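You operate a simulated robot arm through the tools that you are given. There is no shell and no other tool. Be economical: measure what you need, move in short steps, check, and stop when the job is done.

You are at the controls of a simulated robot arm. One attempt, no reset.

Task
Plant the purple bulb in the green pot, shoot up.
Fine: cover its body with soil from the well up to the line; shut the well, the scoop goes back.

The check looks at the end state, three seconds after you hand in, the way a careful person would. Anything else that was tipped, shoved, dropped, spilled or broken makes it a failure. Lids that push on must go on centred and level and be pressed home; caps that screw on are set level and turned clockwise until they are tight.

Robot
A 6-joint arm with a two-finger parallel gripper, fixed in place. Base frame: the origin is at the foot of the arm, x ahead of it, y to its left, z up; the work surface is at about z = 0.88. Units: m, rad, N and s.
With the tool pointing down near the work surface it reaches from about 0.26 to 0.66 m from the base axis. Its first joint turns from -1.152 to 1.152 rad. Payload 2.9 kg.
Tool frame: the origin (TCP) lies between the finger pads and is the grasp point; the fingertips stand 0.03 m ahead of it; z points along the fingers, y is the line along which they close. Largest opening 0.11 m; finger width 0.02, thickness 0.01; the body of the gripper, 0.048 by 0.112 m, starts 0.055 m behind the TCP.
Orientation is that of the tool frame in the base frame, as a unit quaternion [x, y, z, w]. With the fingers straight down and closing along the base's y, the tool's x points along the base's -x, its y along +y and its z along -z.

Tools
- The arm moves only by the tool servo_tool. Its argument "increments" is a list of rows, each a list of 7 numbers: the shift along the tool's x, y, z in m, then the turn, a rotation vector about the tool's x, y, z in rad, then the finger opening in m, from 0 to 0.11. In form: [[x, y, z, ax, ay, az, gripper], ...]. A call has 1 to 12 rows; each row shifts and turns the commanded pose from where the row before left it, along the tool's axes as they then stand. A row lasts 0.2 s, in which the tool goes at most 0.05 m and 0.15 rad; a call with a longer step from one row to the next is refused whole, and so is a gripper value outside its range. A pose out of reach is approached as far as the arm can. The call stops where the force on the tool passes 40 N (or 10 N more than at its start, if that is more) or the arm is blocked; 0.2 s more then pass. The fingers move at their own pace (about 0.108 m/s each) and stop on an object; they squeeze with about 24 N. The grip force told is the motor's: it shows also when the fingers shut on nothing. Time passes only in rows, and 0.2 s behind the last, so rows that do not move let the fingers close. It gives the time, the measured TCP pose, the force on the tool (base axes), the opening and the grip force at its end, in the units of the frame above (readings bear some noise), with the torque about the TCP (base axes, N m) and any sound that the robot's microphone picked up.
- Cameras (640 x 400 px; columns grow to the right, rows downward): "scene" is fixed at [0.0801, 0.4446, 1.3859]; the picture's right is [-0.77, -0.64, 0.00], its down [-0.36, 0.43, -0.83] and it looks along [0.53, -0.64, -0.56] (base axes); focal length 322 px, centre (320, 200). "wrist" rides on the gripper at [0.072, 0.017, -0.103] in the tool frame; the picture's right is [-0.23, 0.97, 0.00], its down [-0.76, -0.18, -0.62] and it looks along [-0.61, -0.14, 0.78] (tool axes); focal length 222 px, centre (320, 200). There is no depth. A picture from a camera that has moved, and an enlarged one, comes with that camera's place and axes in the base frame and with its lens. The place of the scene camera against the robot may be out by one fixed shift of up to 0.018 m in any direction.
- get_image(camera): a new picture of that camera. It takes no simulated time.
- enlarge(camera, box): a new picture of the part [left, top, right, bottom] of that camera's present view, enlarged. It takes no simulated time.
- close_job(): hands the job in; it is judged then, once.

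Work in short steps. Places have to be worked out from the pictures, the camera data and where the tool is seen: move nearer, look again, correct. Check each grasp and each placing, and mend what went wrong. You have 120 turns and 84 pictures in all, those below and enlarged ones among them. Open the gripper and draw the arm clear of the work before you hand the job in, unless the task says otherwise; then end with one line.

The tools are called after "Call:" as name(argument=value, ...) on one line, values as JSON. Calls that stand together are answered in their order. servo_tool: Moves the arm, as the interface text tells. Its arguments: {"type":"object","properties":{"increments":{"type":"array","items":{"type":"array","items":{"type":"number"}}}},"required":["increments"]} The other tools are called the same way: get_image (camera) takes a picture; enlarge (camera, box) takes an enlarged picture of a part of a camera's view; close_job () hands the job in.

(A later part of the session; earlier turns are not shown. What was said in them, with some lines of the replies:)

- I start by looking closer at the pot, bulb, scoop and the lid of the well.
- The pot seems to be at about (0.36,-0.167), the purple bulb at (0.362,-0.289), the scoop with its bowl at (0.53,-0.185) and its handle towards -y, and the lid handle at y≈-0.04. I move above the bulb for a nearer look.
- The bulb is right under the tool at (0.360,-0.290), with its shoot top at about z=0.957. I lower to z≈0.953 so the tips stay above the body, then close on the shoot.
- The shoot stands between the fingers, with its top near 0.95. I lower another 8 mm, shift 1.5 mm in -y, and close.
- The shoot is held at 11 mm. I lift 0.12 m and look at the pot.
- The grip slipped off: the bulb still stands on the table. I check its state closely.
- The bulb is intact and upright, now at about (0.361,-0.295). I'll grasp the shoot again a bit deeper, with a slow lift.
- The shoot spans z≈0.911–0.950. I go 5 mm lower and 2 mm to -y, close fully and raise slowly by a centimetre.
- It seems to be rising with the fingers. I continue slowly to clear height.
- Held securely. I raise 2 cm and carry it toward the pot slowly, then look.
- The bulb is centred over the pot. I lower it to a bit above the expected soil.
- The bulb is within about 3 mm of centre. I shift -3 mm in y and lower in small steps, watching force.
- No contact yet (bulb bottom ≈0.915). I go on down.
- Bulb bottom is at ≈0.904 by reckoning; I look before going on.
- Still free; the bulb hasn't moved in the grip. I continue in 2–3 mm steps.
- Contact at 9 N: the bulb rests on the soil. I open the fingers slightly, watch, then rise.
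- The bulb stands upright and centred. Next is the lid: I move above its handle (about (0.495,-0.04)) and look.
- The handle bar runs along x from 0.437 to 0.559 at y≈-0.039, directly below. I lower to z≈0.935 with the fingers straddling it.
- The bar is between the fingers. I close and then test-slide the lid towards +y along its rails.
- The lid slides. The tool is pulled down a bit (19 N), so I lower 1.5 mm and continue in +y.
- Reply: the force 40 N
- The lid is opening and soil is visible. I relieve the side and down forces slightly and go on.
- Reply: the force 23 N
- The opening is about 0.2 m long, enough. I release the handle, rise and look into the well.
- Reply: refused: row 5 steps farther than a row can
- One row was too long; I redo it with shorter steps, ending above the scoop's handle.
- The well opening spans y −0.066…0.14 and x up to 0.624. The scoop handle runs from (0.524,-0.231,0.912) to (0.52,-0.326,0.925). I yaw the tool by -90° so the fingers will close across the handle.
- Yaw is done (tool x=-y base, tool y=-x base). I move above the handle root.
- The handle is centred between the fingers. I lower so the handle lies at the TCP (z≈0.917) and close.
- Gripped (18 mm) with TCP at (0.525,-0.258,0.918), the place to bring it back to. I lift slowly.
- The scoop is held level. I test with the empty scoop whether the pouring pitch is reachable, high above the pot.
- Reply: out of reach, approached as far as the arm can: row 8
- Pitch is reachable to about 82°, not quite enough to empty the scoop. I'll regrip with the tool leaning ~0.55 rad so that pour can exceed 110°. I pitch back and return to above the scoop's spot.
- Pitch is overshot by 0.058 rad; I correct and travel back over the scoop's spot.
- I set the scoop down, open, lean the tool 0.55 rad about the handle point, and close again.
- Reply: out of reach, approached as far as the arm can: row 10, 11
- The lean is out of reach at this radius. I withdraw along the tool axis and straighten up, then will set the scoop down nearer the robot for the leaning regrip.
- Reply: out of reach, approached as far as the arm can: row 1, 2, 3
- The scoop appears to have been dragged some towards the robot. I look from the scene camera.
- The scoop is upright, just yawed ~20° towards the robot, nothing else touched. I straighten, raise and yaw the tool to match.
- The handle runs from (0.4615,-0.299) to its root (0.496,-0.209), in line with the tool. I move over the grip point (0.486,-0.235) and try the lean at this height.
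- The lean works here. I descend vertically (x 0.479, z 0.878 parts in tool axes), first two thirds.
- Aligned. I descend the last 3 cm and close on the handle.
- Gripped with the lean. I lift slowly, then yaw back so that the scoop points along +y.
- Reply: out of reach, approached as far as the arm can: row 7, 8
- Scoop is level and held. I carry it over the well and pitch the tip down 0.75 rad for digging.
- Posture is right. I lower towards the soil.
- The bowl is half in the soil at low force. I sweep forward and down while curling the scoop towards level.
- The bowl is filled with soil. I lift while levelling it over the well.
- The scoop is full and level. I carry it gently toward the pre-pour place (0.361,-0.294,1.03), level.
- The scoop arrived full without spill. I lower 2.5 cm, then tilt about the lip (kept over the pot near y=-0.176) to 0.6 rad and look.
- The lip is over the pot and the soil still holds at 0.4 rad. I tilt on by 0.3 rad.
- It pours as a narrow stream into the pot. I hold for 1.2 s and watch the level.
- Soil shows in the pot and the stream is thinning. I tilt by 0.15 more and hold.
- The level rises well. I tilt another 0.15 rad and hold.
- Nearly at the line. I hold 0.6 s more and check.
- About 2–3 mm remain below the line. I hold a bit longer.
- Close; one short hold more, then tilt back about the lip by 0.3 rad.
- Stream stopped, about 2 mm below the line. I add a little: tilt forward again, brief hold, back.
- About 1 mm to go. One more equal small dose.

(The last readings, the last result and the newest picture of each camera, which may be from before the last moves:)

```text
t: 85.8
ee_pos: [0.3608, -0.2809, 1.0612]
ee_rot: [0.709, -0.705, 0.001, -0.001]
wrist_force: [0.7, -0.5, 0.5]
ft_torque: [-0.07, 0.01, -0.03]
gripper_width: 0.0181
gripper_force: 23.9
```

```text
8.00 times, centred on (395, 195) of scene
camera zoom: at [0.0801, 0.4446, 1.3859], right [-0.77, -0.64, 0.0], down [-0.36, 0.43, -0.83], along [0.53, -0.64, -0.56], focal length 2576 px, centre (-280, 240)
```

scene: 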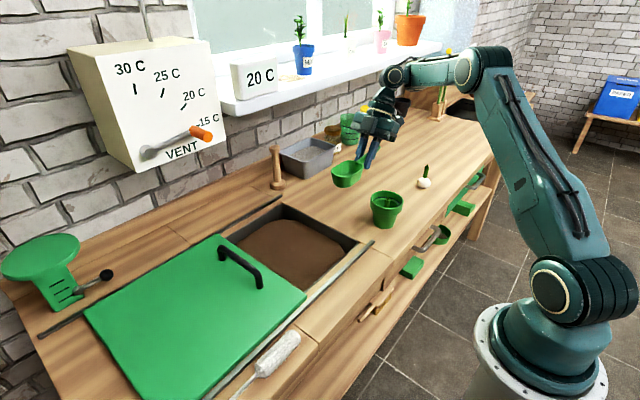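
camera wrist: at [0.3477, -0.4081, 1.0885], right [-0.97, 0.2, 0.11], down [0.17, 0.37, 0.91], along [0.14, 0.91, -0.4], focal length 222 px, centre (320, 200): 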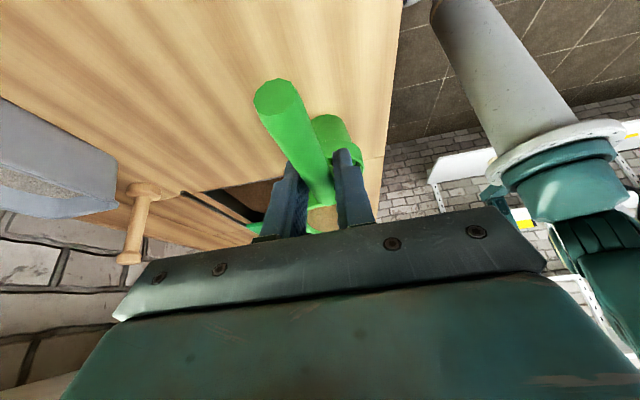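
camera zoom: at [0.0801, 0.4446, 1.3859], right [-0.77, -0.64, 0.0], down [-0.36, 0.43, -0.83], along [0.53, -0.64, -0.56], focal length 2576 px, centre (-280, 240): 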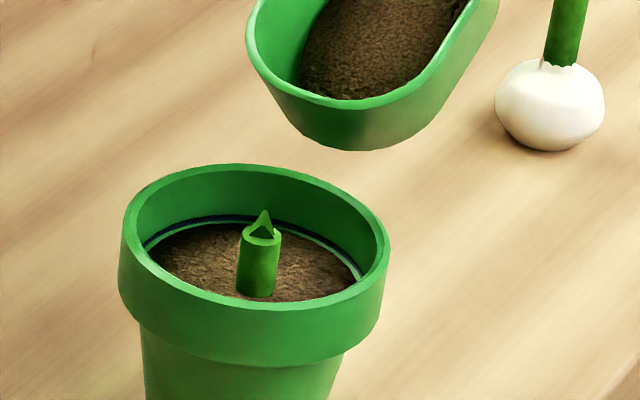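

Soil is now at the line within a millimetre. I level the scoop and carry the remainder back over the well.

Call:
servo_tool(increments=[[0, 0, -0.003, 0, -0.098, 0, 0.0], [0, 0, -0.003, 0, -0.098, 0, 0.0], [0, 0, 0, 0, -0.098, 0, 0.0], [0, 0, 0, 0, -0.098, 0, 0.0], [0, 0, 0, 0, -0.098, 0, 0.0], [-0.011, -0.0054, 0.0059, 0, 0, 0, 0.0], [-0.022, -0.0108, 0.0118, 0, 0, 0, 0.0], [-0.022, -0.0108, 0.0118, 0, 0, 0, 0.0], [-0.022, -0.0108, 0.0118, 0, 0, 0, 0.0], [-0.022, -0.0108, 0.0118, 0, 0, 0, 0.0], [-0.022, -0.0108, 0.0118, 0, 0, 0, 0.0], [-0.022, -0.0108, 0.0118, 0, 0, 0, 0.0]])

Call:
servo_tool(increments=[[-0.022, -0.0108, 0.0118, 0, 0, 0, 0.0], [-0.022, -0.0108, 0.0118, 0, 0, 0, 0.0], [-0.022, -0.0108, 0.0118, 0, 0, 0, 0.0], [-0.022, -0.0108, 0.0118, 0, 0, 0, 0.0], [-0.022, -0.0108, 0.0118, 0, 0, 0, 0.0], [-0.011, -0.0054, 0.0059, 0, 0, 0, 0.0], [0, 0, 0, 0, 0, 0, 0.0]])

```text
t: 88.4
ee_pos: [0.4283, -0.1108, 1.0604]
ee_rot: [0.688, -0.684, -0.171, -0.17]
wrist_force: [-0.3, 0.3, -1.7]
ft_torque: [-0.07, -0.01, -0.02]
gripper_width: 0.0182
gripper_force: 23.9
out of reach, approached as far as the arm can: row 5
```

```text
t: 90.0
ee_pos: [0.4862, 0.0277, 1.059]
ee_rot: [0.687, -0.685, -0.171, -0.172]
wrist_force: [0.1, 0.1, -0.5]
ft_torque: [-0.05, 0.01, 0.02]
gripper_width: 0.0182
gripper_force: 23.7
```

Over the well. I lower a little and tip the remainder out.

Call:
servo_tool(increments=[[0.0228, 0, 0.0218, 0, 0, 0, 0.0], [0, 0, 0, 0, 0.14, 0, 0.0], [0, 0, 0, 0, 0.14, 0, 0.0], [0, 0, 0, 0, 0.14, 0, 0.0], [0, 0, 0, 0, 0.14, 0, 0.0], [0, 0, 0, 0, 0.14, 0, 0.0], [0, 0, 0, 0, 0.14, 0, 0.0], [0, 0, 0, 0, 0.14, 0, 0.0], [0, 0, 0, 0, 0.14, 0, 0.0], [0, 0, 0, 0, 0.14, 0, 0.0], [0, 0, 0, 0, 0.14, 0, 0.0]])

Call:
servo_tool(increments=[[0, 0, 0, 0, 0.12, 0, 0.0], [0, 0, 0, 0, 0.12, 0, 0.0], [0, 0, 0, 0, 0.12, 0, 0.0], [0, 0, 0, 0, 0.12, 0, 0.0], [0, 0, 0, 0, 0, 0, 0.0], [0, 0, 0, 0, 0, 0, 0.0], [0, 0, 0, 0, 0, 0, 0.0], [0, 0, 0, 0, 0, 0, 0.0]])

Call:
enlarge(camera="scene", box=[200, 120, 400, 290])

```text
t: 92.4
ee_pos: [0.4857, 0.0157, 1.0305]
ee_rot: [0.637, -0.633, 0.313, 0.311]
wrist_force: [0.4, 0.6, -1.3]
ft_torque: [-0.01, 0.0, -0.03]
gripper_width: 0.0183
gripper_force: 23.6
```

```text
t: 93.3
ee_pos: [0.4301, -0.0489, 0.9819]
ee_rot: [-0.563, 0.566, -0.439, -0.413]
wrist_force: [0.1, 0.5, 0.4]
ft_torque: [0.0, 0.0, -0.04]
gripper_width: 0.018
gripper_force: 23.2
out of reach, approached as far as the arm can: row 1, 2, 3, 4
stopped in row 4: the force on the tool passed its limit at 66 N (the readings are from after the stop); the commanded pose is now the measured one
```

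```text
2.35 times, centred on (300, 205) of scene
camera zoom: at [0.0801, 0.4446, 1.3859], right [-0.77, -0.64, 0.0], down [-0.36, 0.43, -0.83], along [0.53, -0.64, -0.56], focal length 758 px, centre (367, 188)
```

zoom: 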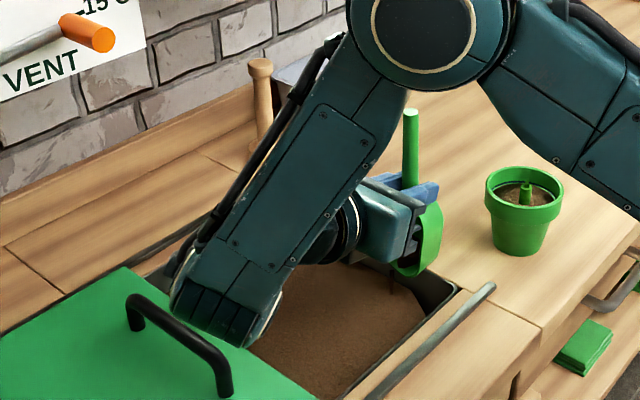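

The arm drifted off target at its limit and touched something. I back straight up first.

Call:
servo_tool(increments=[[0.0192, 0, -0.0055, 0, 0, 0, 0.0], [0.0192, 0, -0.0055, 0, 0, 0, 0.0], [0, 0, 0, 0, 0, 0, 0]])

Call:
get_image(camera="scene")

```text
t: 94.1
ee_pos: [0.413, -0.0653, 1.0042]
ee_rot: [0.565, -0.565, 0.438, 0.411]
wrist_force: [-0.2, -0.5, -0.9]
ft_torque: [0.03, -0.05, 0.0]
gripper_width: 0.0181
gripper_force: 24.3
out of reach, approached as far as the arm can: row 1, 2
```

```text
11 pictures are left
```

scene: 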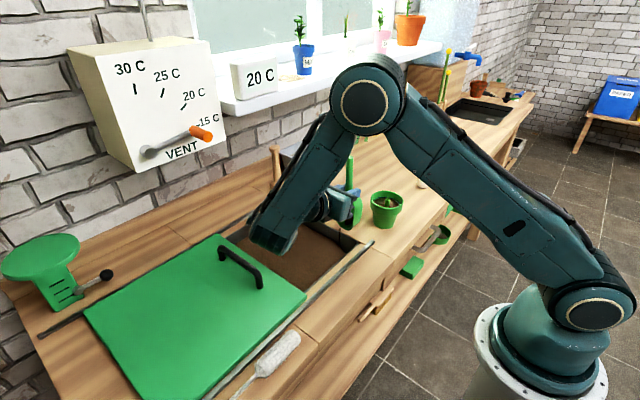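

Pitch is beyond reach here; I pitch back 0.4 rad so the arm regains control.

Call:
servo_tool(increments=[[0, 0, 0, 0, -0.14, 0, 0.0], [0, 0, 0, 0, -0.14, 0, 0.0], [0, 0, 0, 0, -0.14, 0, 0.0], [0, 0, 0, 0, 0, 0, 0.0]])

Call:
enlarge(camera="scene", box=[260, 140, 420, 260])

```text
t: 95.1
ee_pos: [0.4133, -0.0658, 1.0044]
ee_rot: [0.642, -0.639, 0.311, 0.287]
wrist_force: [-0.4, 0.1, -0.6]
ft_torque: [0.02, 0.01, 0.02]
gripper_width: 0.0182
gripper_force: 23.5
```

```text
3.33 times, centred on (340, 200) of scene
camera zoom: at [0.0801, 0.4446, 1.3859], right [-0.77, -0.64, 0.0], down [-0.36, 0.43, -0.83], along [0.53, -0.64, -0.56], focal length 1073 px, centre (253, 200)
```

zoom: 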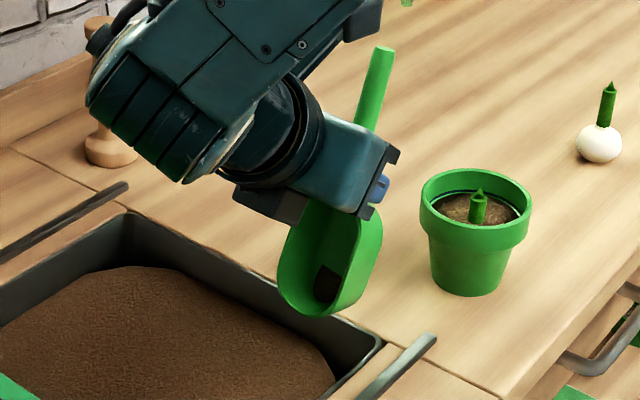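

No spill seen, only a small remainder in the bowl. I rise and move back over the middle of the well.

Call:
servo_tool(increments=[[0.023, 0, -0.0192, 0, 0, 0, 0.0], [-0.0224, -0.015, -0.0268, 0, 0, 0, 0.0], [-0.0224, -0.015, -0.0268, 0, 0, 0, 0.0], [-0.016, -0.01, -0.0192, 0, 0, 0, 0.0], [0, 0, 0, 0, 0, 0, 0.0]])

Call:
servo_tool(increments=[[0, 0, 0, 0, 0.1, 0, 0.0], [0, 0, 0, 0, 0.1, 0, 0.0], [0, 0, 0, 0, 0, 0, 0.0]])

```text
t: 96.3
ee_pos: [0.4477, 0.0282, 1.0347]
ee_rot: [0.643, -0.638, 0.312, 0.287]
wrist_force: [0.3, 0.7, -1.4]
ft_torque: [-0.04, -0.01, -0.02]
gripper_width: 0.0181
gripper_force: 23.6
```

```text
t: 97.1
ee_pos: [0.4409, 0.0178, 1.024]
ee_rot: [0.609, -0.607, 0.375, 0.347]
wrist_force: [-0.1, 0.3, -1.2]
ft_torque: [0.04, 0.02, 0.0]
gripper_width: 0.0182
gripper_force: 24.3
out of reach, approached as far as the arm can: row 2
```

The pitch limit here is ~1.07 rad; higher up there is more room. I raise 8 cm and tilt further to shed the remainder.

Call:
servo_tool(increments=[[0.0351, 0, -0.0192, 0, 0, 0, 0.0], [0.0351, 0, -0.0192, 0, 0, 0, 0.0], [0.0263, 0, -0.0144, 0, 0, 0, 0.0], [0, 0, 0, 0, 0.1, 0, 0.0], [0, 0, 0, 0, 0.1, 0, 0.0], [0, 0, 0, 0, 0.1, 0, 0.0], [0, 0, 0, 0, 0, 0, 0.0], [0, 0, 0, 0, 0, 0, 0.0]])

Call:
enlarge(camera="scene", box=[220, 110, 420, 260])

```text
t: 98.9
ee_pos: [0.3677, -0.0843, 1.0164]
ee_rot: [0.551, -0.55, 0.458, 0.43]
wrist_force: [-0.2, 0.6, -1.0]
ft_torque: [0.01, -0.02, -0.03]
gripper_width: 0.0182
gripper_force: 23.8
out of reach, approached as far as the arm can: row 1, 2, 3, 4, 5, 6
```

```text
2.67 times, centred on (320, 185) of scene
camera zoom: at [0.0801, 0.4446, 1.3859], right [-0.77, -0.64, 0.0], down [-0.36, 0.43, -0.83], along [0.53, -0.64, -0.56], focal length 859 px, centre (320, 240)
```

zoom: 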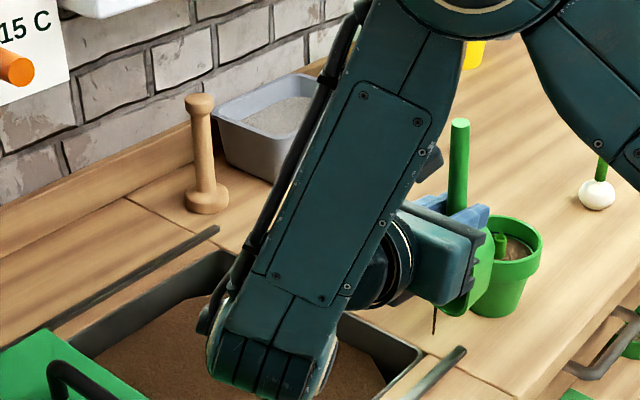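

The arm slid off again and a thin stream is falling beside the well; I pitch back at once.

Call:
servo_tool(increments=[[0, 0, 0, 0, -0.15, 0, 0.0], [0, 0, 0, 0, -0.15, 0, 0.0], [0, 0, 0, 0, -0.15, 0, 0.0], [0, 0, 0, 0, -0.15, 0, 0.0], [0, 0, 0, 0, -0.15, 0, 0.0], [0, 0, 0, 0, -0.15, 0, 0.0]])

Call:
enlarge(camera="scene", box=[240, 140, 440, 280])

```text
t: 100.3
ee_pos: [0.3697, -0.083, 1.0162]
ee_rot: [0.693, -0.682, 0.179, 0.154]
wrist_force: [0.6, -0.2, -0.2]
ft_torque: [-0.02, 0.01, 0.0]
gripper_width: 0.018
gripper_force: 24.2
```

```text
2.86 times, centred on (340, 210) of scene
camera zoom: at [0.0801, 0.4446, 1.3859], right [-0.77, -0.64, 0.0], down [-0.36, 0.43, -0.83], along [0.53, -0.64, -0.56], focal length 920 px, centre (263, 171)
```

zoom: 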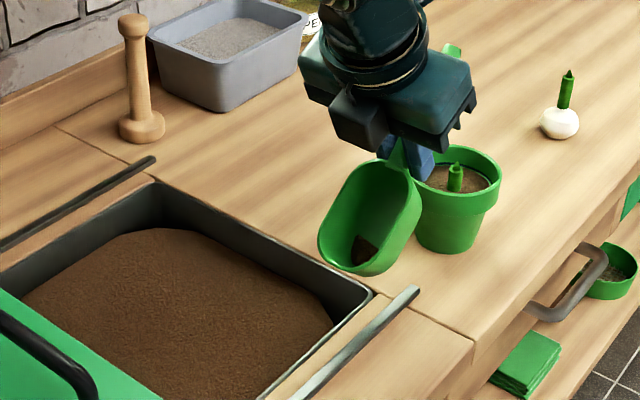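

No spill is visible. I rise, move back over the well, and yaw the scoop so its tip points a bit to the robot, giving the same relative wrist angle as over the pot.

Call:
servo_tool(increments=[[0.0183, 0, -0.0356, 0, 0, 0, 0.0], [-0.0222, -0.033, -0.0115, 0, 0, 0, 0.0], [-0.0222, -0.033, -0.0115, 0, 0, 0, 0.0], [-0.0222, -0.033, -0.0115, 0, 0, 0, 0.0], [-0.0178, -0.02, -0.0092, 0, 0, 0, 0.0], [0, 0, 0, 0.055, 0, -0.1067, 0.0], [0, 0, 0, 0.055, 0, -0.1067, 0.0], [0, 0, 0, 0.055, 0, -0.1067, 0.0], [0, 0, 0, 0.055, 0, -0.1067, 0.0], [0, 0, 0, 0.055, 0, -0.1067, 0.0], [0, 0, 0, 0, 0, 0, 0.0]])

Call:
servo_tool(increments=[[0, 0, 0, 0, 0.12, 0, 0.0], [0, 0, 0, 0, 0.12, 0, 0.0], [0, 0, 0, 0, 0.12, 0, 0.0], [0, 0, 0, 0, 0.12, 0, 0.0]])

```text
t: 102.7
ee_pos: [0.4849, 0.0153, 1.0595]
ee_rot: [0.861, -0.446, 0.221, 0.101]
wrist_force: [0.5, -0.8, -0.1]
ft_torque: [-0.02, -0.03, -0.02]
gripper_width: 0.0181
gripper_force: 23.8
```

```text
t: 103.7
ee_pos: [0.4844, 0.0135, 1.0606]
ee_rot: [0.783, -0.41, 0.421, 0.205]
wrist_force: [0.5, 1.3, -1.2]
ft_torque: [-0.01, 0.01, 0.0]
gripper_width: 0.018
gripper_force: 24.0
```

Stable. I continue in small steps.

Call:
servo_tool(increments=[[0, 0, 0, 0, 0.1, 0, 0.0], [0, 0, 0, 0, 0.1, 0, 0.0], [0, 0, 0, 0, 0, 0, 0.0]])

```text
t: 104.5
ee_pos: [0.4839, 0.0148, 1.06]
ee_rot: [0.738, -0.387, 0.497, 0.244]
wrist_force: [-0.4, 0.1, -1.2]
ft_torque: [-0.01, 0.01, 0.03]
gripper_width: 0.018
gripper_force: 24.2
```

Call:
servo_tool(increments=[[0, 0, 0, 0, 0.1, 0, 0.0], [0, 0, 0, 0, 0.1, 0, 0.0], [0, 0, 0, 0, 0, 0, 0.0], [0, 0, 0, 0, 0, 0, 0.0], [0, 0, 0, 0, 0, 0, 0.0], [0, 0, 0, 0, 0, 0, 0.0]])

Call:
enlarge(camera="scene", box=[240, 140, 440, 280])

```text
t: 105.9
ee_pos: [0.485, 0.0143, 1.0608]
ee_rot: [0.684, -0.361, 0.568, 0.282]
wrist_force: [0.0, 1.1, -0.8]
ft_torque: [0.04, 0.01, 0.01]
gripper_width: 0.0183
gripper_force: 23.9
```

```text
2.86 times, centred on (340, 210) of scene
camera zoom: at [0.0801, 0.4446, 1.3859], right [-0.77, -0.64, 0.0], down [-0.36, 0.43, -0.83], along [0.53, -0.64, -0.56], focal length 920 px, centre (263, 171)
```

zoom: 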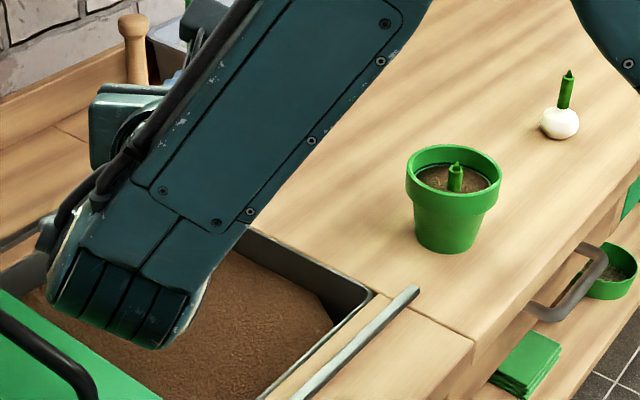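

The bench is clean and the pour pose is steady over the well. I hold another second to let it empty, then pitch back to tool-vertical.

Call:
servo_tool(increments=[[0, 0, 0, 0, 0, 0, 0.0], [0, 0, 0, 0, 0, 0, 0.0], [0, 0, 0, 0, 0, 0, 0.0], [0, 0, 0, 0, -0.14, 0, 0.0], [0, 0, 0, 0, -0.14, 0, 0.0], [0, 0, 0, 0, -0.14, 0, 0.0], [0, 0, 0, 0, -0.14, 0, 0.0], [0, 0, 0, 0, -0.14, 0, 0.0], [0, 0, 0, 0, -0.14, 0, 0.0], [0, 0, 0, 0, -0.14, 0, 0.0], [0, 0, 0, 0, -0.14, 0, 0.0], [0, 0, 0, 0, -0.14, 0, 0.0]])

Call:
servo_tool(increments=[[0, 0, 0, 0, -0.12, 0, 0.0], [0, 0, 0, 0, 0, 0, 0.0]])

Call:
enlarge(camera="scene", box=[180, 110, 420, 290])

```text
t: 108.5
ee_pos: [0.4857, 0.0143, 1.0605]
ee_rot: [0.888, -0.457, 0.055, 0.015]
wrist_force: [-0.1, -0.1, -1.1]
ft_torque: [-0.01, -0.05, -0.02]
gripper_width: 0.018
gripper_force: 24.1
```

```text
t: 109.1
ee_pos: [0.4847, 0.0138, 1.0604]
ee_rot: [0.889, -0.458, 0.002, -0.013]
wrist_force: [0.9, -0.6, -0.1]
ft_torque: [-0.07, 0.01, 0.0]
gripper_width: 0.018
gripper_force: 23.7
```

```text
2.22 times, centred on (300, 200) of scene
camera zoom: at [0.0801, 0.4446, 1.3859], right [-0.77, -0.64, 0.0], down [-0.36, 0.43, -0.83], along [0.53, -0.64, -0.56], focal length 716 px, centre (364, 200)
```

zoom: 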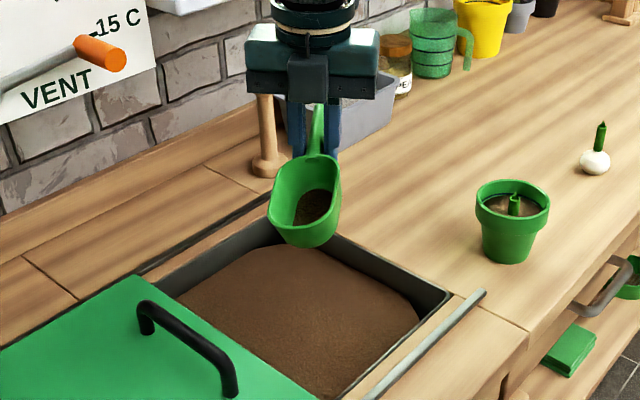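

A little soil remains. I tip again further (to ~1.55 rad tool pitch) and hold longer over the well.

Call:
servo_tool(increments=[[0, 0, 0, 0, 0.14, 0, 0.0], [0, 0, 0, 0, 0.14, 0, 0.0], [0, 0, 0, 0, 0.14, 0, 0.0], [0, 0, 0, 0, 0.14, 0, 0.0], [0, 0, 0, 0, 0.14, 0, 0.0], [0, 0, 0, 0, 0.14, 0, 0.0], [0, 0, 0, 0, 0.14, 0, 0.0], [0, 0, 0, 0, 0.14, 0, 0.0], [0, 0, 0, 0, 0.14, 0, 0.0], [0, 0, 0, 0, 0.12, 0, 0.0]])

Call:
servo_tool(increments=[[0, 0, 0, 0, 0.08, 0, 0.0], [0, 0, 0, 0, 0.08, 0, 0.0]])

```text
t: 111.3
ee_pos: [0.487, 0.0156, 1.0604]
ee_rot: [0.684, -0.36, 0.569, 0.281]
wrist_force: [0.0, 0.0, -0.8]
ft_torque: [0.03, 0.0, 0.01]
gripper_width: 0.018
gripper_force: 23.6
```

```text
t: 111.9
ee_pos: [0.4901, 0.0054, 1.0602]
ee_rot: [0.654, -0.344, 0.603, 0.299]
wrist_force: [0.3, -0.2, -1.7]
ft_torque: [0.02, 0.02, -0.01]
gripper_width: 0.0181
gripper_force: 24.4
out of reach, approached as far as the arm can: row 2
```

At the limit (~1.48 rad) and still over the well. I hold two seconds with small sideways shakes.

Call:
servo_tool(increments=[[0, 0, 0, 0, 0, 0, 0.0], [0, 0.008, 0, 0, -0.02, 0, 0.0], [0, -0.008, 0, 0, 0.02, 0, 0.0], [0, 0.008, 0, 0, -0.02, 0, 0.0], [0, -0.008, 0, 0, 0.02, 0, 0.0], [0, 0.008, 0, 0, -0.02, 0, 0.0], [0, -0.008, 0, 0, 0.02, 0, 0.0], [0, 0, 0, 0, 0, 0, 0.0], [0, 0, 0, 0, 0, 0, 0.0], [0, 0, 0, 0, 0, 0, 0.0], [0, 0, 0, 0, 0, 0, 0.0], [0, 0, 0, 0, 0, 0, 0.0]])

Call:
servo_tool(increments=[[0, 0, 0, 0, -0.14, 0, 0.0], [0, 0, 0, 0, -0.14, 0, 0.0], [0, 0, 0, 0, -0.14, 0, 0.0], [0, 0, 0, 0, -0.14, 0, 0.0], [0, 0, 0, 0, -0.14, 0, 0.0], [0, 0, 0, 0, -0.14, 0, 0.0], [0, 0, 0, 0, -0.14, 0, 0.0], [0, 0, 0, 0, -0.14, 0, 0.0], [0, 0, 0, 0, -0.14, 0, 0.0], [0, 0, 0, 0, -0.14, 0, 0.0], [0, 0, 0, 0, -0.08, 0, 0.0], [0, 0, 0, 0, 0, 0, 0.0]])

Call:
enlarge(camera="scene", box=[180, 110, 420, 290])

```text
t: 114.5
ee_pos: [0.4918, 0.0069, 1.0604]
ee_rot: [0.656, -0.344, 0.603, 0.296]
wrist_force: [-0.9, -0.1, -0.7]
ft_torque: [-0.02, 0.0, -0.01]
gripper_width: 0.0177
gripper_force: 23.8
```

```text
t: 117.1
ee_pos: [0.491, 0.0054, 1.0598]
ee_rot: [0.89, -0.455, 0.004, -0.011]
wrist_force: [0.1, 0.0, -1.1]
ft_torque: [-0.07, -0.01, 0.0]
gripper_width: 0.018
gripper_force: 23.7
```

```text
2.22 times, centred on (300, 200) of scene
camera zoom: at [0.0801, 0.4446, 1.3859], right [-0.77, -0.64, 0.0], down [-0.36, 0.43, -0.83], along [0.53, -0.64, -0.56], focal length 716 px, centre (364, 200)
```

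zoom: 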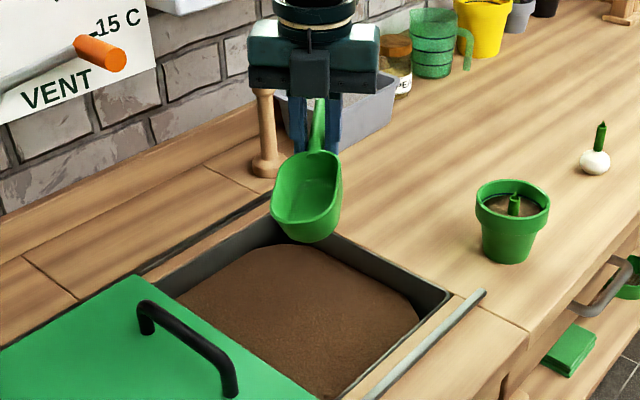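

The scoop is empty. I yaw to the earlier regrip heading and travel back to above that spot (0.485,-0.2355).

Call:
servo_tool(increments=[[0, 0, 0, 0, 0, 0.1407, 0.0], [0, 0, 0, 0, 0, 0.1407, 0.0], [0, 0, 0, 0, 0, 0.1407, 0.0], [0, 0, 0, 0, 0, 0.1407, 0.0], [0, 0, 0, 0, 0, 0.1407, 0.0], [0, 0, 0, 0, 0, 0.1407, 0.0], [0, 0, 0, 0, 0, 0.1407, 0.0], [0, 0, 0, 0, 0, 0, 0.0]])

Call:
servo_tool(increments=[[0.038, -0.0132, 0, 0, 0, 0, 0.0], [0.038, -0.0132, 0, 0, 0, 0, 0.0], [0.038, -0.0132, 0, 0, 0, 0, 0.0], [0.038, -0.0132, 0, 0, 0, 0, 0.0], [0.038, -0.0132, 0, 0, 0, 0, 0.0], [0.038, -0.0132, 0, 0, 0, 0, 0.0], [0, 0, 0, 0, 0, 0, 0.0]])

```text
t: 118.9
ee_pos: [0.4902, 0.0068, 1.0604]
ee_rot: [-0.569, 0.822, 0.001, 0.013]
wrist_force: [0.5, 0.6, -0.7]
ft_torque: [0.0, 0.0, 0.0]
gripper_width: 0.0182
gripper_force: 23.6
```

```text
t: 120.5
ee_pos: [0.4846, -0.236, 1.0581]
ee_rot: [-0.57, 0.822, 0.002, 0.013]
wrist_force: [0.5, -0.5, -0.9]
ft_torque: [-0.02, -0.03, 0.01]
gripper_width: 0.0182
gripper_force: 23.8
```

I lean back to the grip attitude (scoop level) and lower to just above the bench.

Call:
servo_tool(increments=[[0, 0, 0, 0, -0.0952, 0, 0.0], [0, 0, 0, 0, -0.0952, 0, 0.0], [0, 0, 0, 0, -0.0952, 0, 0.0], [0, 0, 0, 0, -0.0952, 0, 0.0], [0, 0, 0, 0, -0.0952, 0, 0.0], [0.0118, 0, 0.0216, 0, 0, 0, 0.0], [0.0118, 0, 0.0216, 0, 0, 0, 0.0], [0.0118, 0, 0.0216, 0, 0, 0, 0.0], [0.0118, 0, 0.0216, 0, 0, 0, 0.0], [0.0106, 0, 0.0195, 0, 0, 0, 0.0], [0, 0, 0, 0, 0, 0, 0.0]])

Call:
enlarge(camera="scene", box=[300, 130, 440, 230])

```text
t: 122.9
ee_pos: [0.487, -0.2357, 0.9347]
ee_rot: [-0.553, 0.796, 0.136, 0.206]
wrist_force: [-0.3, -0.3, -0.1]
ft_torque: [-0.04, 0.02, 0.0]
gripper_width: 0.018
gripper_force: 24.1
```

```text
4.00 times, centred on (370, 180) of scene
camera zoom: at [0.0801, 0.4446, 1.3859], right [-0.77, -0.64, 0.0], down [-0.36, 0.43, -0.83], along [0.53, -0.64, -0.56], focal length 1288 px, centre (120, 280)
```

zoom: 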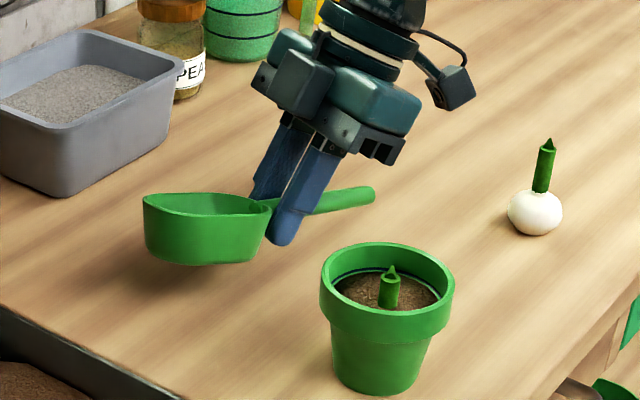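

The rim and handle show that the scoop turned about 0.3 rad tip-up in the grip (from the earlier bump). I rise, pitch it level, yaw back to straight, and move over its original spot (0.525,-0.259).

Call:
servo_tool(increments=[[-0.019, 0, -0.035, 0, 0, 0, 0.0], [0, 0, 0, 0, 0.1, 0, 0.0], [0, 0, 0, 0, 0.1, 0, 0.0], [0, 0, 0, 0, 0.1, 0, 0.0], [0, 0, 0, -0.0239, 0, -0.1177, 0.0], [0, 0, 0, -0.0239, 0, -0.1177, 0.0], [0, 0, 0, -0.0239, 0, -0.1177, 0.0], [0.0113, -0.019, -0.0023, 0, 0, 0, 0.0], [0.0113, -0.019, -0.0023, 0, 0, 0, 0.0], [0, 0, 0, 0, 0, 0, 0.0]])

Call:
enlarge(camera="scene", box=[300, 130, 440, 230])

```text
t: 125.1
ee_pos: [0.522, -0.2601, 0.9741]
ee_rot: [0.705, -0.702, -0.066, -0.072]
wrist_force: [0.8, -0.5, -0.7]
ft_torque: [-0.04, -0.02, -0.01]
gripper_width: 0.0181
gripper_force: 24.3
```

```text
4.00 times, centred on (370, 180) of scene
camera zoom: at [0.0801, 0.4446, 1.3859], right [-0.77, -0.64, 0.0], down [-0.36, 0.43, -0.83], along [0.53, -0.64, -0.56], focal length 1288 px, centre (120, 280)
```

zoom: 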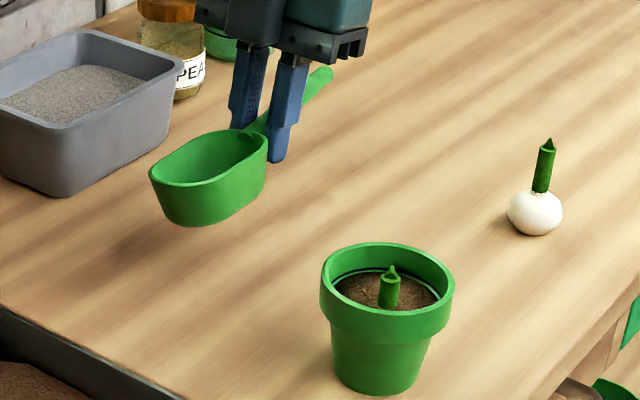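

Now level within about 2°. I lower it to the bench with small steps at the end.

Call:
servo_tool(increments=[[0.0039, 0, 0.0196, 0, 0, 0, 0.0], [0.0039, 0, 0.0196, 0, 0, 0, 0.0], [0.0012, 0, 0.0059, 0, 0, 0, 0.0], [0, 0, 0, 0, 0, 0, 0.0]])

Call:
servo_tool(increments=[[0.0006, 0, 0.0029, 0, 0, 0, 0.0], [0.0004, 0, 0.002, 0, 0, 0, 0.0], [0, 0, 0, 0, 0, 0, 0.0]])

```text
t: 126.1
ee_pos: [0.5233, -0.2595, 0.9305]
ee_rot: [0.705, -0.702, -0.065, -0.072]
wrist_force: [-0.4, 0.1, 5.5]
ft_torque: [0.37, -0.04, 0.08]
gripper_width: 0.0179
gripper_force: 24.6
```

```text
t: 126.9
ee_pos: [0.5231, -0.2583, 0.9244]
ee_rot: [0.705, -0.703, -0.066, -0.072]
wrist_force: [-2.1, -2.0, 5.6]
ft_torque: [0.45, -0.05, 0.14]
gripper_width: 0.0179
gripper_force: 24.3
```

The bowl touches front-first and settles flat as I press lightly. I go 3 mm lower and release, then rise.

Call:
servo_tool(increments=[[0.0004, 0, 0.0025, 0, 0, 0, 0.0], [0, 0, 0, 0, 0, 0, 0.0], [0, 0, 0, 0, 0, 0, 0.025], [0, 0, 0, 0, 0, 0, 0.035], [0, 0, 0, 0, 0, 0, 0.035], [-0.002, 0, -0.01, 0, 0, 0, 0.035], [-0.0078, 0, -0.039, 0, 0, 0, 0.035], [-0.0078, 0, -0.039, 0, 0, 0, 0.035], [-0.0078, 0, -0.039, 0, 0, 0, 0.035], [0, 0, 0, 0, 0.1, 0, 0.035], [0, 0, 0, 0, 0.097, 0, 0.035], [0, 0, 0, 0, 0, 0, 0.035]])

Call:
get_image(camera="scene")

```text
t: 129.5
ee_pos: [0.5253, -0.2746, 1.0566]
ee_rot: [0.708, -0.707, 0.003, -0.001]
wrist_force: [0.4, -0.4, -0.4]
ft_torque: [-0.01, 0.01, -0.01]
gripper_width: 0.0347
gripper_force: 0.1
out of reach, approached as far as the arm can: row 9, 10, 11
```

```text
2 pictures are left
```

scene: 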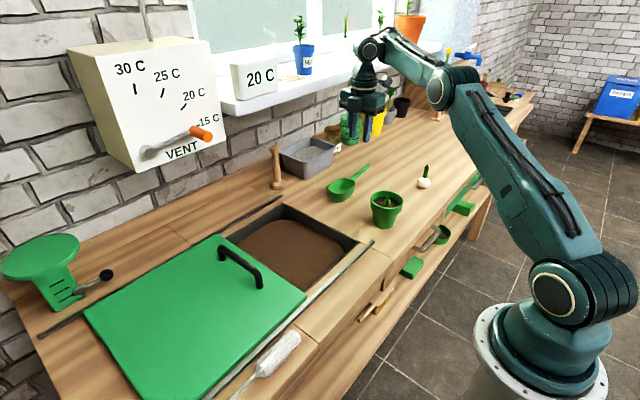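

The scoop is back in its place. Next I travel to above the lid handle and yaw back to fingers-along-y.

Call:
servo_tool(increments=[[-0.0453, 0.0031, 0, 0, 0, 0, 0.05], [-0.0453, 0.0031, 0, 0, 0, 0, 0.05], [-0.0453, 0.0031, 0, 0, 0, 0, 0.05], [-0.0453, 0.0031, 0, 0, 0, 0, 0.05], [-0.0453, 0.0031, 0, 0, 0, 0, 0.05], [-0.0453, 0.0031, 0, 0, 0, 0, 0.05], [-0.0453, 0.0031, 0, 0, 0, 0, 0.05], [-0.0453, 0.0031, 0, 0, 0, 0, 0.05], [-0.0453, 0.0031, 0, 0, 0, 0, 0.05], [-0.0453, 0.0031, 0, 0, 0, 0, 0.05], [0, 0, 0, 0, 0, 0, 0.05]])

Call:
servo_tool(increments=[[0, 0, 0, 0, 0, 0.1428, 0.05], [0, 0, 0, 0, 0, 0.1428, 0.05], [0, 0, 0, 0, 0, 0.1428, 0.05], [0, 0, 0, 0, 0, 0.1428, 0.05], [0, 0, 0, 0, 0, 0.1428, 0.05], [0, 0, 0, 0, 0, 0.1428, 0.05], [0, 0, 0, 0, 0, 0.1428, 0.05], [0, 0, 0, 0, 0, 0.1428, 0.05], [0, 0, 0, 0, 0, 0.1428, 0.05], [0, 0, 0, 0, 0, 0.1428, 0.05], [0, 0, 0, 0, 0, 0.1428, 0.05], [0, 0, 0, 0, 0, 0, 0.05]])

```text
t: 131.9
ee_pos: [0.5552, 0.1588, 1.0954]
ee_rot: [0.709, -0.705, 0.003, -0.001]
wrist_force: [-0.5, 0.3, -0.7]
ft_torque: [0.01, 0.03, 0.0]
gripper_width: 0.05
gripper_force: 0.0
out of reach, approached as far as the arm can: row 1, 2, 3, 4, 5, 6
```

```text
t: 134.5
ee_pos: [0.5582, 0.1608, 1.0942]
ee_rot: [0.0, 1.0, -0.001, 0.005]
wrist_force: [0.4, -0.1, 0.6]
ft_torque: [0.01, -0.03, 0.01]
gripper_width: 0.0499
gripper_force: 0.0
```

I shift to (0.495,0.1785) and lower over the handle as before.

Call:
servo_tool(increments=[[0.032, 0.0089, 0, 0, 0, 0, 0.05], [0.0315, 0.0088, 0, 0, 0, 0, 0.05], [0, 0, 0.04, 0, 0, 0, 0.05], [0, 0, 0.04, 0, 0, 0, 0.05], [0, 0, 0, 0, 0, 0, 0.05]])

Call:
get_image(camera="wrist")

```text
t: 135.7
ee_pos: [0.5548, 0.1999, 1.0582]
ee_rot: [0.0, 1.0, -0.002, 0.003]
wrist_force: [-0.5, 0.0, 0.1]
ft_torque: [-0.03, 0.02, -0.03]
gripper_width: 0.05
gripper_force: 0.1
out of reach, approached as far as the arm can: row 1, 2, 3, 4
```

```text
1 pictures are left
camera wrist: at [0.4805, 0.2183, 1.1627], right [0.23, 0.97, 0.0], down [0.76, -0.17, 0.63], along [0.61, -0.14, -0.78], focal length 222 px, centre (320, 200)
```

wrist: 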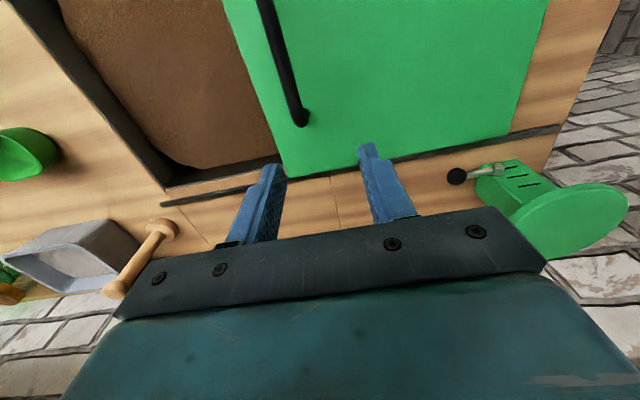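

The arm reports out of reach here though it worked earlier, so it is probably in another wrist branch. I probe with a small move up and towards the base.

Call:
servo_tool(increments=[[0, 0, -0.03, 0, 0, 0, 0.05], [0.02, 0, 0, 0, 0, 0, 0.05]])

Call:
servo_tool(increments=[[0.0, -0.02, 0, 0, 0, 0, 0.05], [0, 0, 0, 0, 0, 0, 0.05]])

```text
t: 136.3
ee_pos: [0.535, 0.2002, 1.0887]
ee_rot: [0.0, 1.0, -0.002, 0.003]
wrist_force: [0.5, -0.3, -0.7]
ft_torque: [0.01, 0.02, 0.03]
gripper_width: 0.0499
gripper_force: 0.0
```

```text
t: 136.9
ee_pos: [0.5411, 0.1821, 1.0914]
ee_rot: [0.0, 1.0, -0.002, 0.002]
wrist_force: [-1.2, -0.3, -0.2]
ft_torque: [0.01, 0.0, 0.04]
gripper_width: 0.0501
gripper_force: 0.0
out of reach, approached as far as the arm can: row 1
```

Low/inward moves seem limited by a wrist joint. I probe whether a different yaw frees it.

Call:
servo_tool(increments=[[0, 0, 0, 0, 0, 0.14, 0.05], [0, 0, 0, 0, 0, 0.14, 0.05], [0, 0, 0, 0, 0, 0.14, 0.05], [0, -0.02, 0, 0, 0, 0, 0.05], [0.02, 0, 0, 0, 0, 0, 0.05], [0, 0, 0, 0, 0, 0, 0.05]])

```text
t: 138.3
ee_pos: [0.5327, 0.1785, 1.1062]
ee_rot: [0.207, 0.978, -0.001, 0.003]
wrist_force: [-0.8, -0.5, 0.7]
ft_torque: [-0.01, 0.02, 0.0]
gripper_width: 0.0501
gripper_force: 0.0
out of reach, approached as far as the arm can: row 4, 5
```

The readings fit an elbow that flipped just past straight (minimum reach ≈0.675 m from the shoulder). I stretch it straight by rising quickly, then draw inwards at height, to get it to bend the right way.

Call:
servo_tool(increments=[[0, 0, -0.05, 0, 0, 0, 0.05], [0, 0, -0.05, 0, 0, 0, 0.05], [0, 0, -0.05, 0, 0, 0, 0.05], [0, 0, 0, 0, 0, 0, 0.05]])

Call:
servo_tool(increments=[[0.045, 0, 0, 0, 0, 0, 0.05], [0.045, 0, 0, 0, 0, 0, 0.05], [0.045, 0, 0, 0, 0, 0, 0.05], [0, 0, 0, 0, 0, 0, 0.05]])

```text
t: 139.3
ee_pos: [0.5348, 0.1814, 1.2425]
ee_rot: [0.207, 0.978, 0.001, 0.004]
wrist_force: [0.2, -0.1, -0.1]
ft_torque: [0.0, -0.03, 0.01]
gripper_width: 0.0498
gripper_force: 0.0
out of reach, approached as far as the arm can: row 3
```

```text
t: 140.3
ee_pos: [0.4065, 0.2315, 1.2416]
ee_rot: [0.208, 0.978, 0.001, 0.005]
wrist_force: [0.7, 0.2, -0.1]
ft_torque: [0.01, -0.01, 0.03]
gripper_width: 0.05
gripper_force: 0.0
```

I test by lowering here: that needs a properly bent elbow.

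Call:
servo_tool(increments=[[0, 0, 0.04, 0, 0, 0, 0.05], [0, 0, 0.04, 0, 0, 0, 0.05], [0, 0, 0.04, 0, 0, 0, 0.05], [0, 0, 0, 0, 0, 0, 0.05]])

```text
t: 141.3
ee_pos: [0.427, 0.2621, 1.1711]
ee_rot: [0.208, 0.978, 0.007, -0.018]
wrist_force: [0.8, -0.1, 0.5]
ft_torque: [-0.02, 0.03, -0.02]
gripper_width: 0.05
gripper_force: 0.0
out of reach, approached as far as the arm can: row 1, 2, 3
```

Still flipped. I push well beyond full stretch with several big steps, then come back in and test.

Call:
servo_tool(increments=[[0, 0, -0.05, 0, 0, 0, 0.05], [0, 0, -0.05, 0, 0, 0, 0.05], [0, 0, -0.05, 0, 0, 0, 0.05], [0, 0, -0.05, 0, 0, 0, 0.05], [0, 0, -0.05, 0, 0, 0, 0.05], [0, 0, -0.05, 0, 0, 0, 0.05], [0, 0, 0, 0, 0, 0, 0.05]])

Call:
servo_tool(increments=[[0, 0, 0.05, 0, 0, 0, 0.05], [0, 0, 0.05, 0, 0, 0, 0.05], [0, 0, 0.05, 0, 0, 0, 0.05], [0, 0, 0.05, 0, 0, 0, 0.05], [0, 0, 0, 0, 0, 0, 0.05]])

```text
t: 142.9
ee_pos: [0.3792, 0.2156, 1.3504]
ee_rot: [0.207, 0.978, 0.001, 0.005]
wrist_force: [-0.2, -0.4, -0.9]
ft_torque: [-0.04, 0.0, -0.02]
gripper_width: 0.0501
gripper_force: 0.0
out of reach, approached as far as the arm can: row 4, 5, 6
```

```text
t: 144.1
ee_pos: [0.3893, 0.2451, 1.1985]
ee_rot: [0.208, 0.978, 0.006, -0.017]
wrist_force: [1.1, 0.2, 0.6]
ft_torque: [0.03, 0.01, 0.0]
gripper_width: 0.0504
gripper_force: 0.0
out of reach, approached as far as the arm can: row 3, 4
```

It came back on the same side. I retry with different step sizes around full stretch, and the return in the same call.

Call:
servo_tool(increments=[[0, 0, -0.05, 0, 0, 0, 0.05], [0, 0, -0.05, 0, 0, 0, 0.05], [0, 0, -0.04, 0, 0, 0, 0.05], [0, 0, -0.015, 0, 0, 0, 0.05], [0, 0, -0.015, 0, 0, 0, 0.05], [0, 0, 0.02, 0, 0, 0, 0.05], [0, 0, 0.05, 0, 0, 0, 0.05], [0, 0, 0.05, 0, 0, 0, 0.05], [0, 0, 0.05, 0, 0, 0, 0.05], [0, 0, 0.03, 0, 0, 0, 0.05]])

```text
t: 146.3
ee_pos: [0.3872, 0.2635, 1.1623]
ee_rot: [0.21, 0.977, 0.028, -0.035]
wrist_force: [0.0, -0.1, -0.4]
ft_torque: [0.03, 0.02, 0.01]
gripper_width: 0.0499
gripper_force: 0.1
out of reach, approached as far as the arm can: row 2, 8, 9, 10
```

I try the crossing the way it occurred before: stretch out, then rotate the tool while stretched, then come down.

Call:
servo_tool(increments=[[0, 0, -0.05, 0, 0, 0, 0.05], [0, 0, -0.05, 0, 0, 0, 0.05], [0, 0, -0.05, 0, 0, 0, 0.05], [0, 0, -0.05, 0, 0, 0, 0.05], [0, 0, -0.03, 0, 0.12, 0, 0.05], [0, 0, 0, 0, 0.12, 0, 0.05], [0, 0, 0, 0, -0.12, 0, 0.05], [0, 0, 0, 0, -0.12, 0, 0.05], [0, 0, 0.05, 0, 0, 0, 0.05], [0, 0, 0.05, 0, 0, 0, 0.05], [0, 0, 0.05, 0, 0, 0, 0.05], [0, 0, 0.05, 0, 0, 0, 0.05]])

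```text
t: 148.9
ee_pos: [0.3658, 0.2525, 1.2009]
ee_rot: [0.208, 0.978, 0.014, -0.029]
wrist_force: [-0.2, 0.6, 0.5]
ft_torque: [0.0, 0.02, -0.01]
gripper_width: 0.0499
gripper_force: 0.0
out of reach, approached as far as the arm can: row 2, 5, 6, 10, 11, 12
```

I try creeping up to full stretch with tiny over-reach steps, then come down.

Call:
servo_tool(increments=[[0, 0, -0.045, 0, 0, 0, 0.05], [0, 0, -0.045, 0, 0, 0, 0.05], [0, 0, -0.045, 0, 0, 0, 0.05], [0, 0, -0.01, 0, 0, 0, 0.05], [0, 0, -0.006, 0, 0, 0, 0.05], [0, 0, -0.005, 0, 0, 0, 0.05], [0, 0, -0.004, 0, 0, 0, 0.05], [0, 0, -0.003, 0, 0, 0, 0.05], [0, 0, 0.05, 0, 0, 0, 0.05], [0, 0, 0.05, 0, 0, 0, 0.05], [0, 0, 0.05, 0, 0, 0, 0.05], [0, 0, 0.03, 0, 0, 0, 0.05]])

```text
t: 151.5
ee_pos: [0.3748, 0.2592, 1.1961]
ee_rot: [0.207, 0.978, 0.012, -0.03]
wrist_force: [-1.0, -0.2, 0.4]
ft_torque: [-0.01, 0.0, -0.03]
gripper_width: 0.0504
gripper_force: 0.1
out of reach, approached as far as the arm can: row 1, 4, 5, 6, 7, 11, 12
```

I need to see the arm's actual configuration; I use the last picture for this.

Call:
get_image(camera="scene")

```text
0 pictures are left
```

scene: 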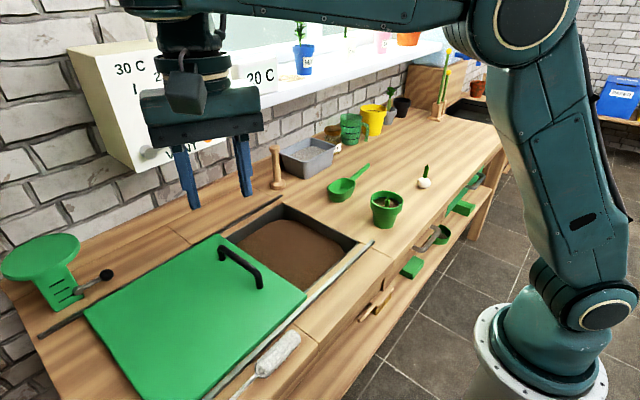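

The elbow is bent properly, so it is a wrist limit that keeps the angle between forearm and tool ≥90°. Leaning the fingers back toward the base (+0.5 rad) avoids this, and the lid's bar along x can still be gripped so. I rise, square the tool up, undo the yaw, then lean.

Call:
servo_tool(increments=[[0, 0, -0.045, 0, 0, 0, 0.05], [0, 0, 0, 0.011, -0.064, 0, 0.05], [0, 0, 0, 0, 0, -0.14, 0.05], [0, 0, 0, 0, 0, -0.14, 0.05], [0, 0, 0, 0, 0, -0.138, 0.05], [0, 0, 0, 0, 0.1, 0, 0.05], [0, 0, 0, 0, 0.1, 0, 0.05], [0, 0, 0, 0, 0.1, 0, 0.05], [0, 0, 0, 0, 0.1, 0, 0.05], [0, 0, 0, 0, 0.1, 0, 0.05], [0, 0, 0, 0, 0, 0, 0.05]])

```text
t: 153.9
ee_pos: [0.3539, 0.2391, 1.1977]
ee_rot: [0.001, 0.97, 0.001, -0.244]
wrist_force: [-0.4, 0.1, 0.0]
ft_torque: [0.02, 0.01, -0.03]
gripper_width: 0.0499
gripper_force: 0.1
out of reach, approached as far as the arm can: row 2, 9, 10
```

Lean is 0.49 rad. I move towards above the handle: (0.495,0.1785,1.02).

Call:
servo_tool(increments=[[-0.0347, -0.0101, 0.015, 0, 0, 0, 0.05], [-0.0347, -0.0101, 0.015, 0, 0, 0, 0.05], [-0.0347, -0.0101, 0.015, 0, 0, 0, 0.05], [-0.0347, -0.0101, 0.015, 0, 0, 0, 0.05], [-0.0347, -0.0101, 0.015, 0, 0, 0, 0.05], [-0.0349, -0.0101, 0.0151, 0, 0, 0, 0.05], [0, 0, 0, 0, 0, 0, 0.05]])

```text
t: 155.5
ee_pos: [0.4924, 0.1763, 1.02]
ee_rot: [0.0, 0.969, 0.001, -0.246]
wrist_force: [-0.9, -0.1, -0.1]
ft_torque: [0.02, -0.02, 0.03]
gripper_width: 0.0502
gripper_force: 0.2
```

Reached exactly. I lower onto the handle level.

Call:
servo_tool(increments=[[-0.0142, 0.0007, 0.0247, 0, 0, 0, 0.05], [-0.0142, 0.0007, 0.0247, 0, 0, 0, 0.05], [-0.0142, 0.0006, 0.0247, 0, 0, 0, 0.05], [0, 0, 0, 0, 0, 0, 0.05]])

```text
t: 156.5
ee_pos: [0.4966, 0.1807, 0.9343]
ee_rot: [0.0, 0.969, 0.0, -0.246]
wrist_force: [-1.0, 0.4, -0.3]
ft_torque: [-0.01, -0.04, -0.01]
gripper_width: 0.05
gripper_force: 0.0
```

In place, no contact. I close on the bar.

Call:
servo_tool(increments=[[0, 0, 0, 0, 0, 0, 0.0], [0, 0, 0, 0, 0, 0, 0.0], [0, 0, 0, 0, 0, 0, 0.0], [0, -0.005, 0, 0, 0, 0, 0.0], [0, -0.01, 0, 0, 0, 0, 0.0]])

```text
t: 157.7
ee_pos: [0.4965, 0.1651, 0.9355]
ee_rot: [0.001, 0.969, 0.001, -0.246]
wrist_force: [-8.8, 1.7, -1.4]
ft_torque: [-0.01, -0.67, 0.04]
gripper_width: 0.0139
gripper_force: 44.5
```

The bar is held. I slide the lid back in -y.

Call:
servo_tool(increments=[[0, -0.02, 0, 0, 0, 0, 0.0], [0, -0.02, 0, 0, 0, 0, 0.0], [0, -0.02, 0, 0, 0, 0, 0.0], [0, -0.02, 0, 0, 0, 0, 0.0]])

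```text
t: 158.7
ee_pos: [0.4963, 0.0859, 0.9354]
ee_rot: [0.0, 0.969, 0.001, -0.246]
wrist_force: [-22.3, 1.5, 4.9]
ft_torque: [0.03, 1.24, 0.05]
gripper_width: 0.0138
gripper_force: 45.3
```

Call:
servo_tool(increments=[[0.0009, -0.01, 0.0005, 0, 0, 0, 0.0], [0, -0.02, 0, 0, 0, 0, 0.0], [0, -0.02, 0, 0, 0, 0, 0.0], [0, -0.02, 0, 0, 0, 0, 0.0], [0, -0.02, 0, 0, 0, 0, 0.0]])

```text
t: 159.9
ee_pos: [0.4972, -0.0042, 0.9348]
ee_rot: [0.0, 0.97, 0.0, -0.244]
wrist_force: [31.3, 0.3, -18.0]
ft_torque: [0.06, -0.71, -0.12]
gripper_width: 0.0134
gripper_force: 44.9
```

The lid follows with y now ≈-0.004. I relieve the x force and close the remaining ~3.2 cm gently.

Call:
servo_tool(increments=[[-0.0009, -0.006, 0.0003, 0, 0, 0, 0.0], [0, -0.01, 0, 0, 0, 0, 0.0], [0, -0.01, 0, 0, 0, 0, 0.0], [0, -0.004, 0, 0, 0, 0, 0.0], [0, 0, 0, 0, 0, 0, 0.0]])

```text
t: 161.1
ee_pos: [0.4975, -0.0336, 0.9347]
ee_rot: [0.0, 0.969, 0.001, -0.246]
wrist_force: [28.2, 0.8, 2.7]
ft_torque: [-0.03, -0.06, 0.04]
gripper_width: 0.0136
gripper_force: 45.2
```

Call:
servo_tool(increments=[[-0.0005, -0.002, 0, 0, 0, 0, 0.0], [0, -0.001, 0, 0, 0, 0, 0.0], [0, 0, 0, 0, 0, 0, 0.0]])

Call:
servo_tool(increments=[[0, -0.0015, 0, 0, 0, 0, 0.0], [0, 0, 0, 0, 0, 0, 0.0]])

```text
t: 161.9
ee_pos: [0.4975, -0.0366, 0.9341]
ee_rot: [0.001, 0.969, 0.002, -0.246]
wrist_force: [11.5, 0.4, 10.5]
ft_torque: [-0.05, -0.09, 0.11]
gripper_width: 0.0139
gripper_force: 45.5
```

```text
t: 162.5
ee_pos: [0.4961, -0.0374, 0.9344]
ee_rot: [0.001, 0.969, 0.0, -0.246]
wrist_force: [5.3, 1.3, 8.7]
ft_torque: [0.01, -0.04, 0.13]
gripper_width: 0.0138
gripper_force: 44.9
```

Call:
servo_tool(increments=[[0, -0.002, 0, 0, 0, 0, 0.0], [0, 0, 0, 0, 0, 0, 0.0]])

```text
t: 163.1
ee_pos: [0.4975, -0.0396, 0.9349]
ee_rot: [0.001, 0.969, 0.002, -0.246]
wrist_force: [4.2, 1.2, 14.7]
ft_torque: [0.05, 1.13, 0.08]
gripper_width: 0.0137
gripper_force: 45.3
```

The lid handle is at y≈-0.0396, where the first pictures had it (-0.039), and the well is covered with over 1 cm overlap. I release and withdraw upward.

Call:
servo_tool(increments=[[0, 0, 0, 0, 0, 0, 0.02], [0, 0, 0, 0, 0, 0, 0.05], [0, 0, 0, 0, 0, 0, 0.05], [0.0095, 0, -0.0176, 0, 0, 0, 0.05], [0.019, 0, -0.0352, 0, 0, 0, 0.05], [0.019, 0, -0.0352, 0, 0, 0, 0.05], [0.019, 0, -0.0352, 0, 0, 0, 0.05], [0, 0, 0, 0, 0, 0, 0.05]])

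```text
t: 164.9
ee_pos: [0.4982, -0.0429, 1.0752]
ee_rot: [0.0, 0.969, 0.001, -0.246]
wrist_force: [-0.2, -0.3, 0.3]
ft_torque: [0.01, 0.01, 0.0]
gripper_width: 0.0502
gripper_force: 0.1
out of reach, approached as far as the arm can: row 5
```

The gripper is open and clear, 0.14 m above the lid. I hand in the job.

Call:
close_job()

```text
The job is handed in.
```

The purple bulb is planted upright in the green pot and covered with soil to within about a millimetre of the line. The emptied scoop is back in its place and the well lid is shut; I had no pictures left, so I judged the lid by the tool position only.
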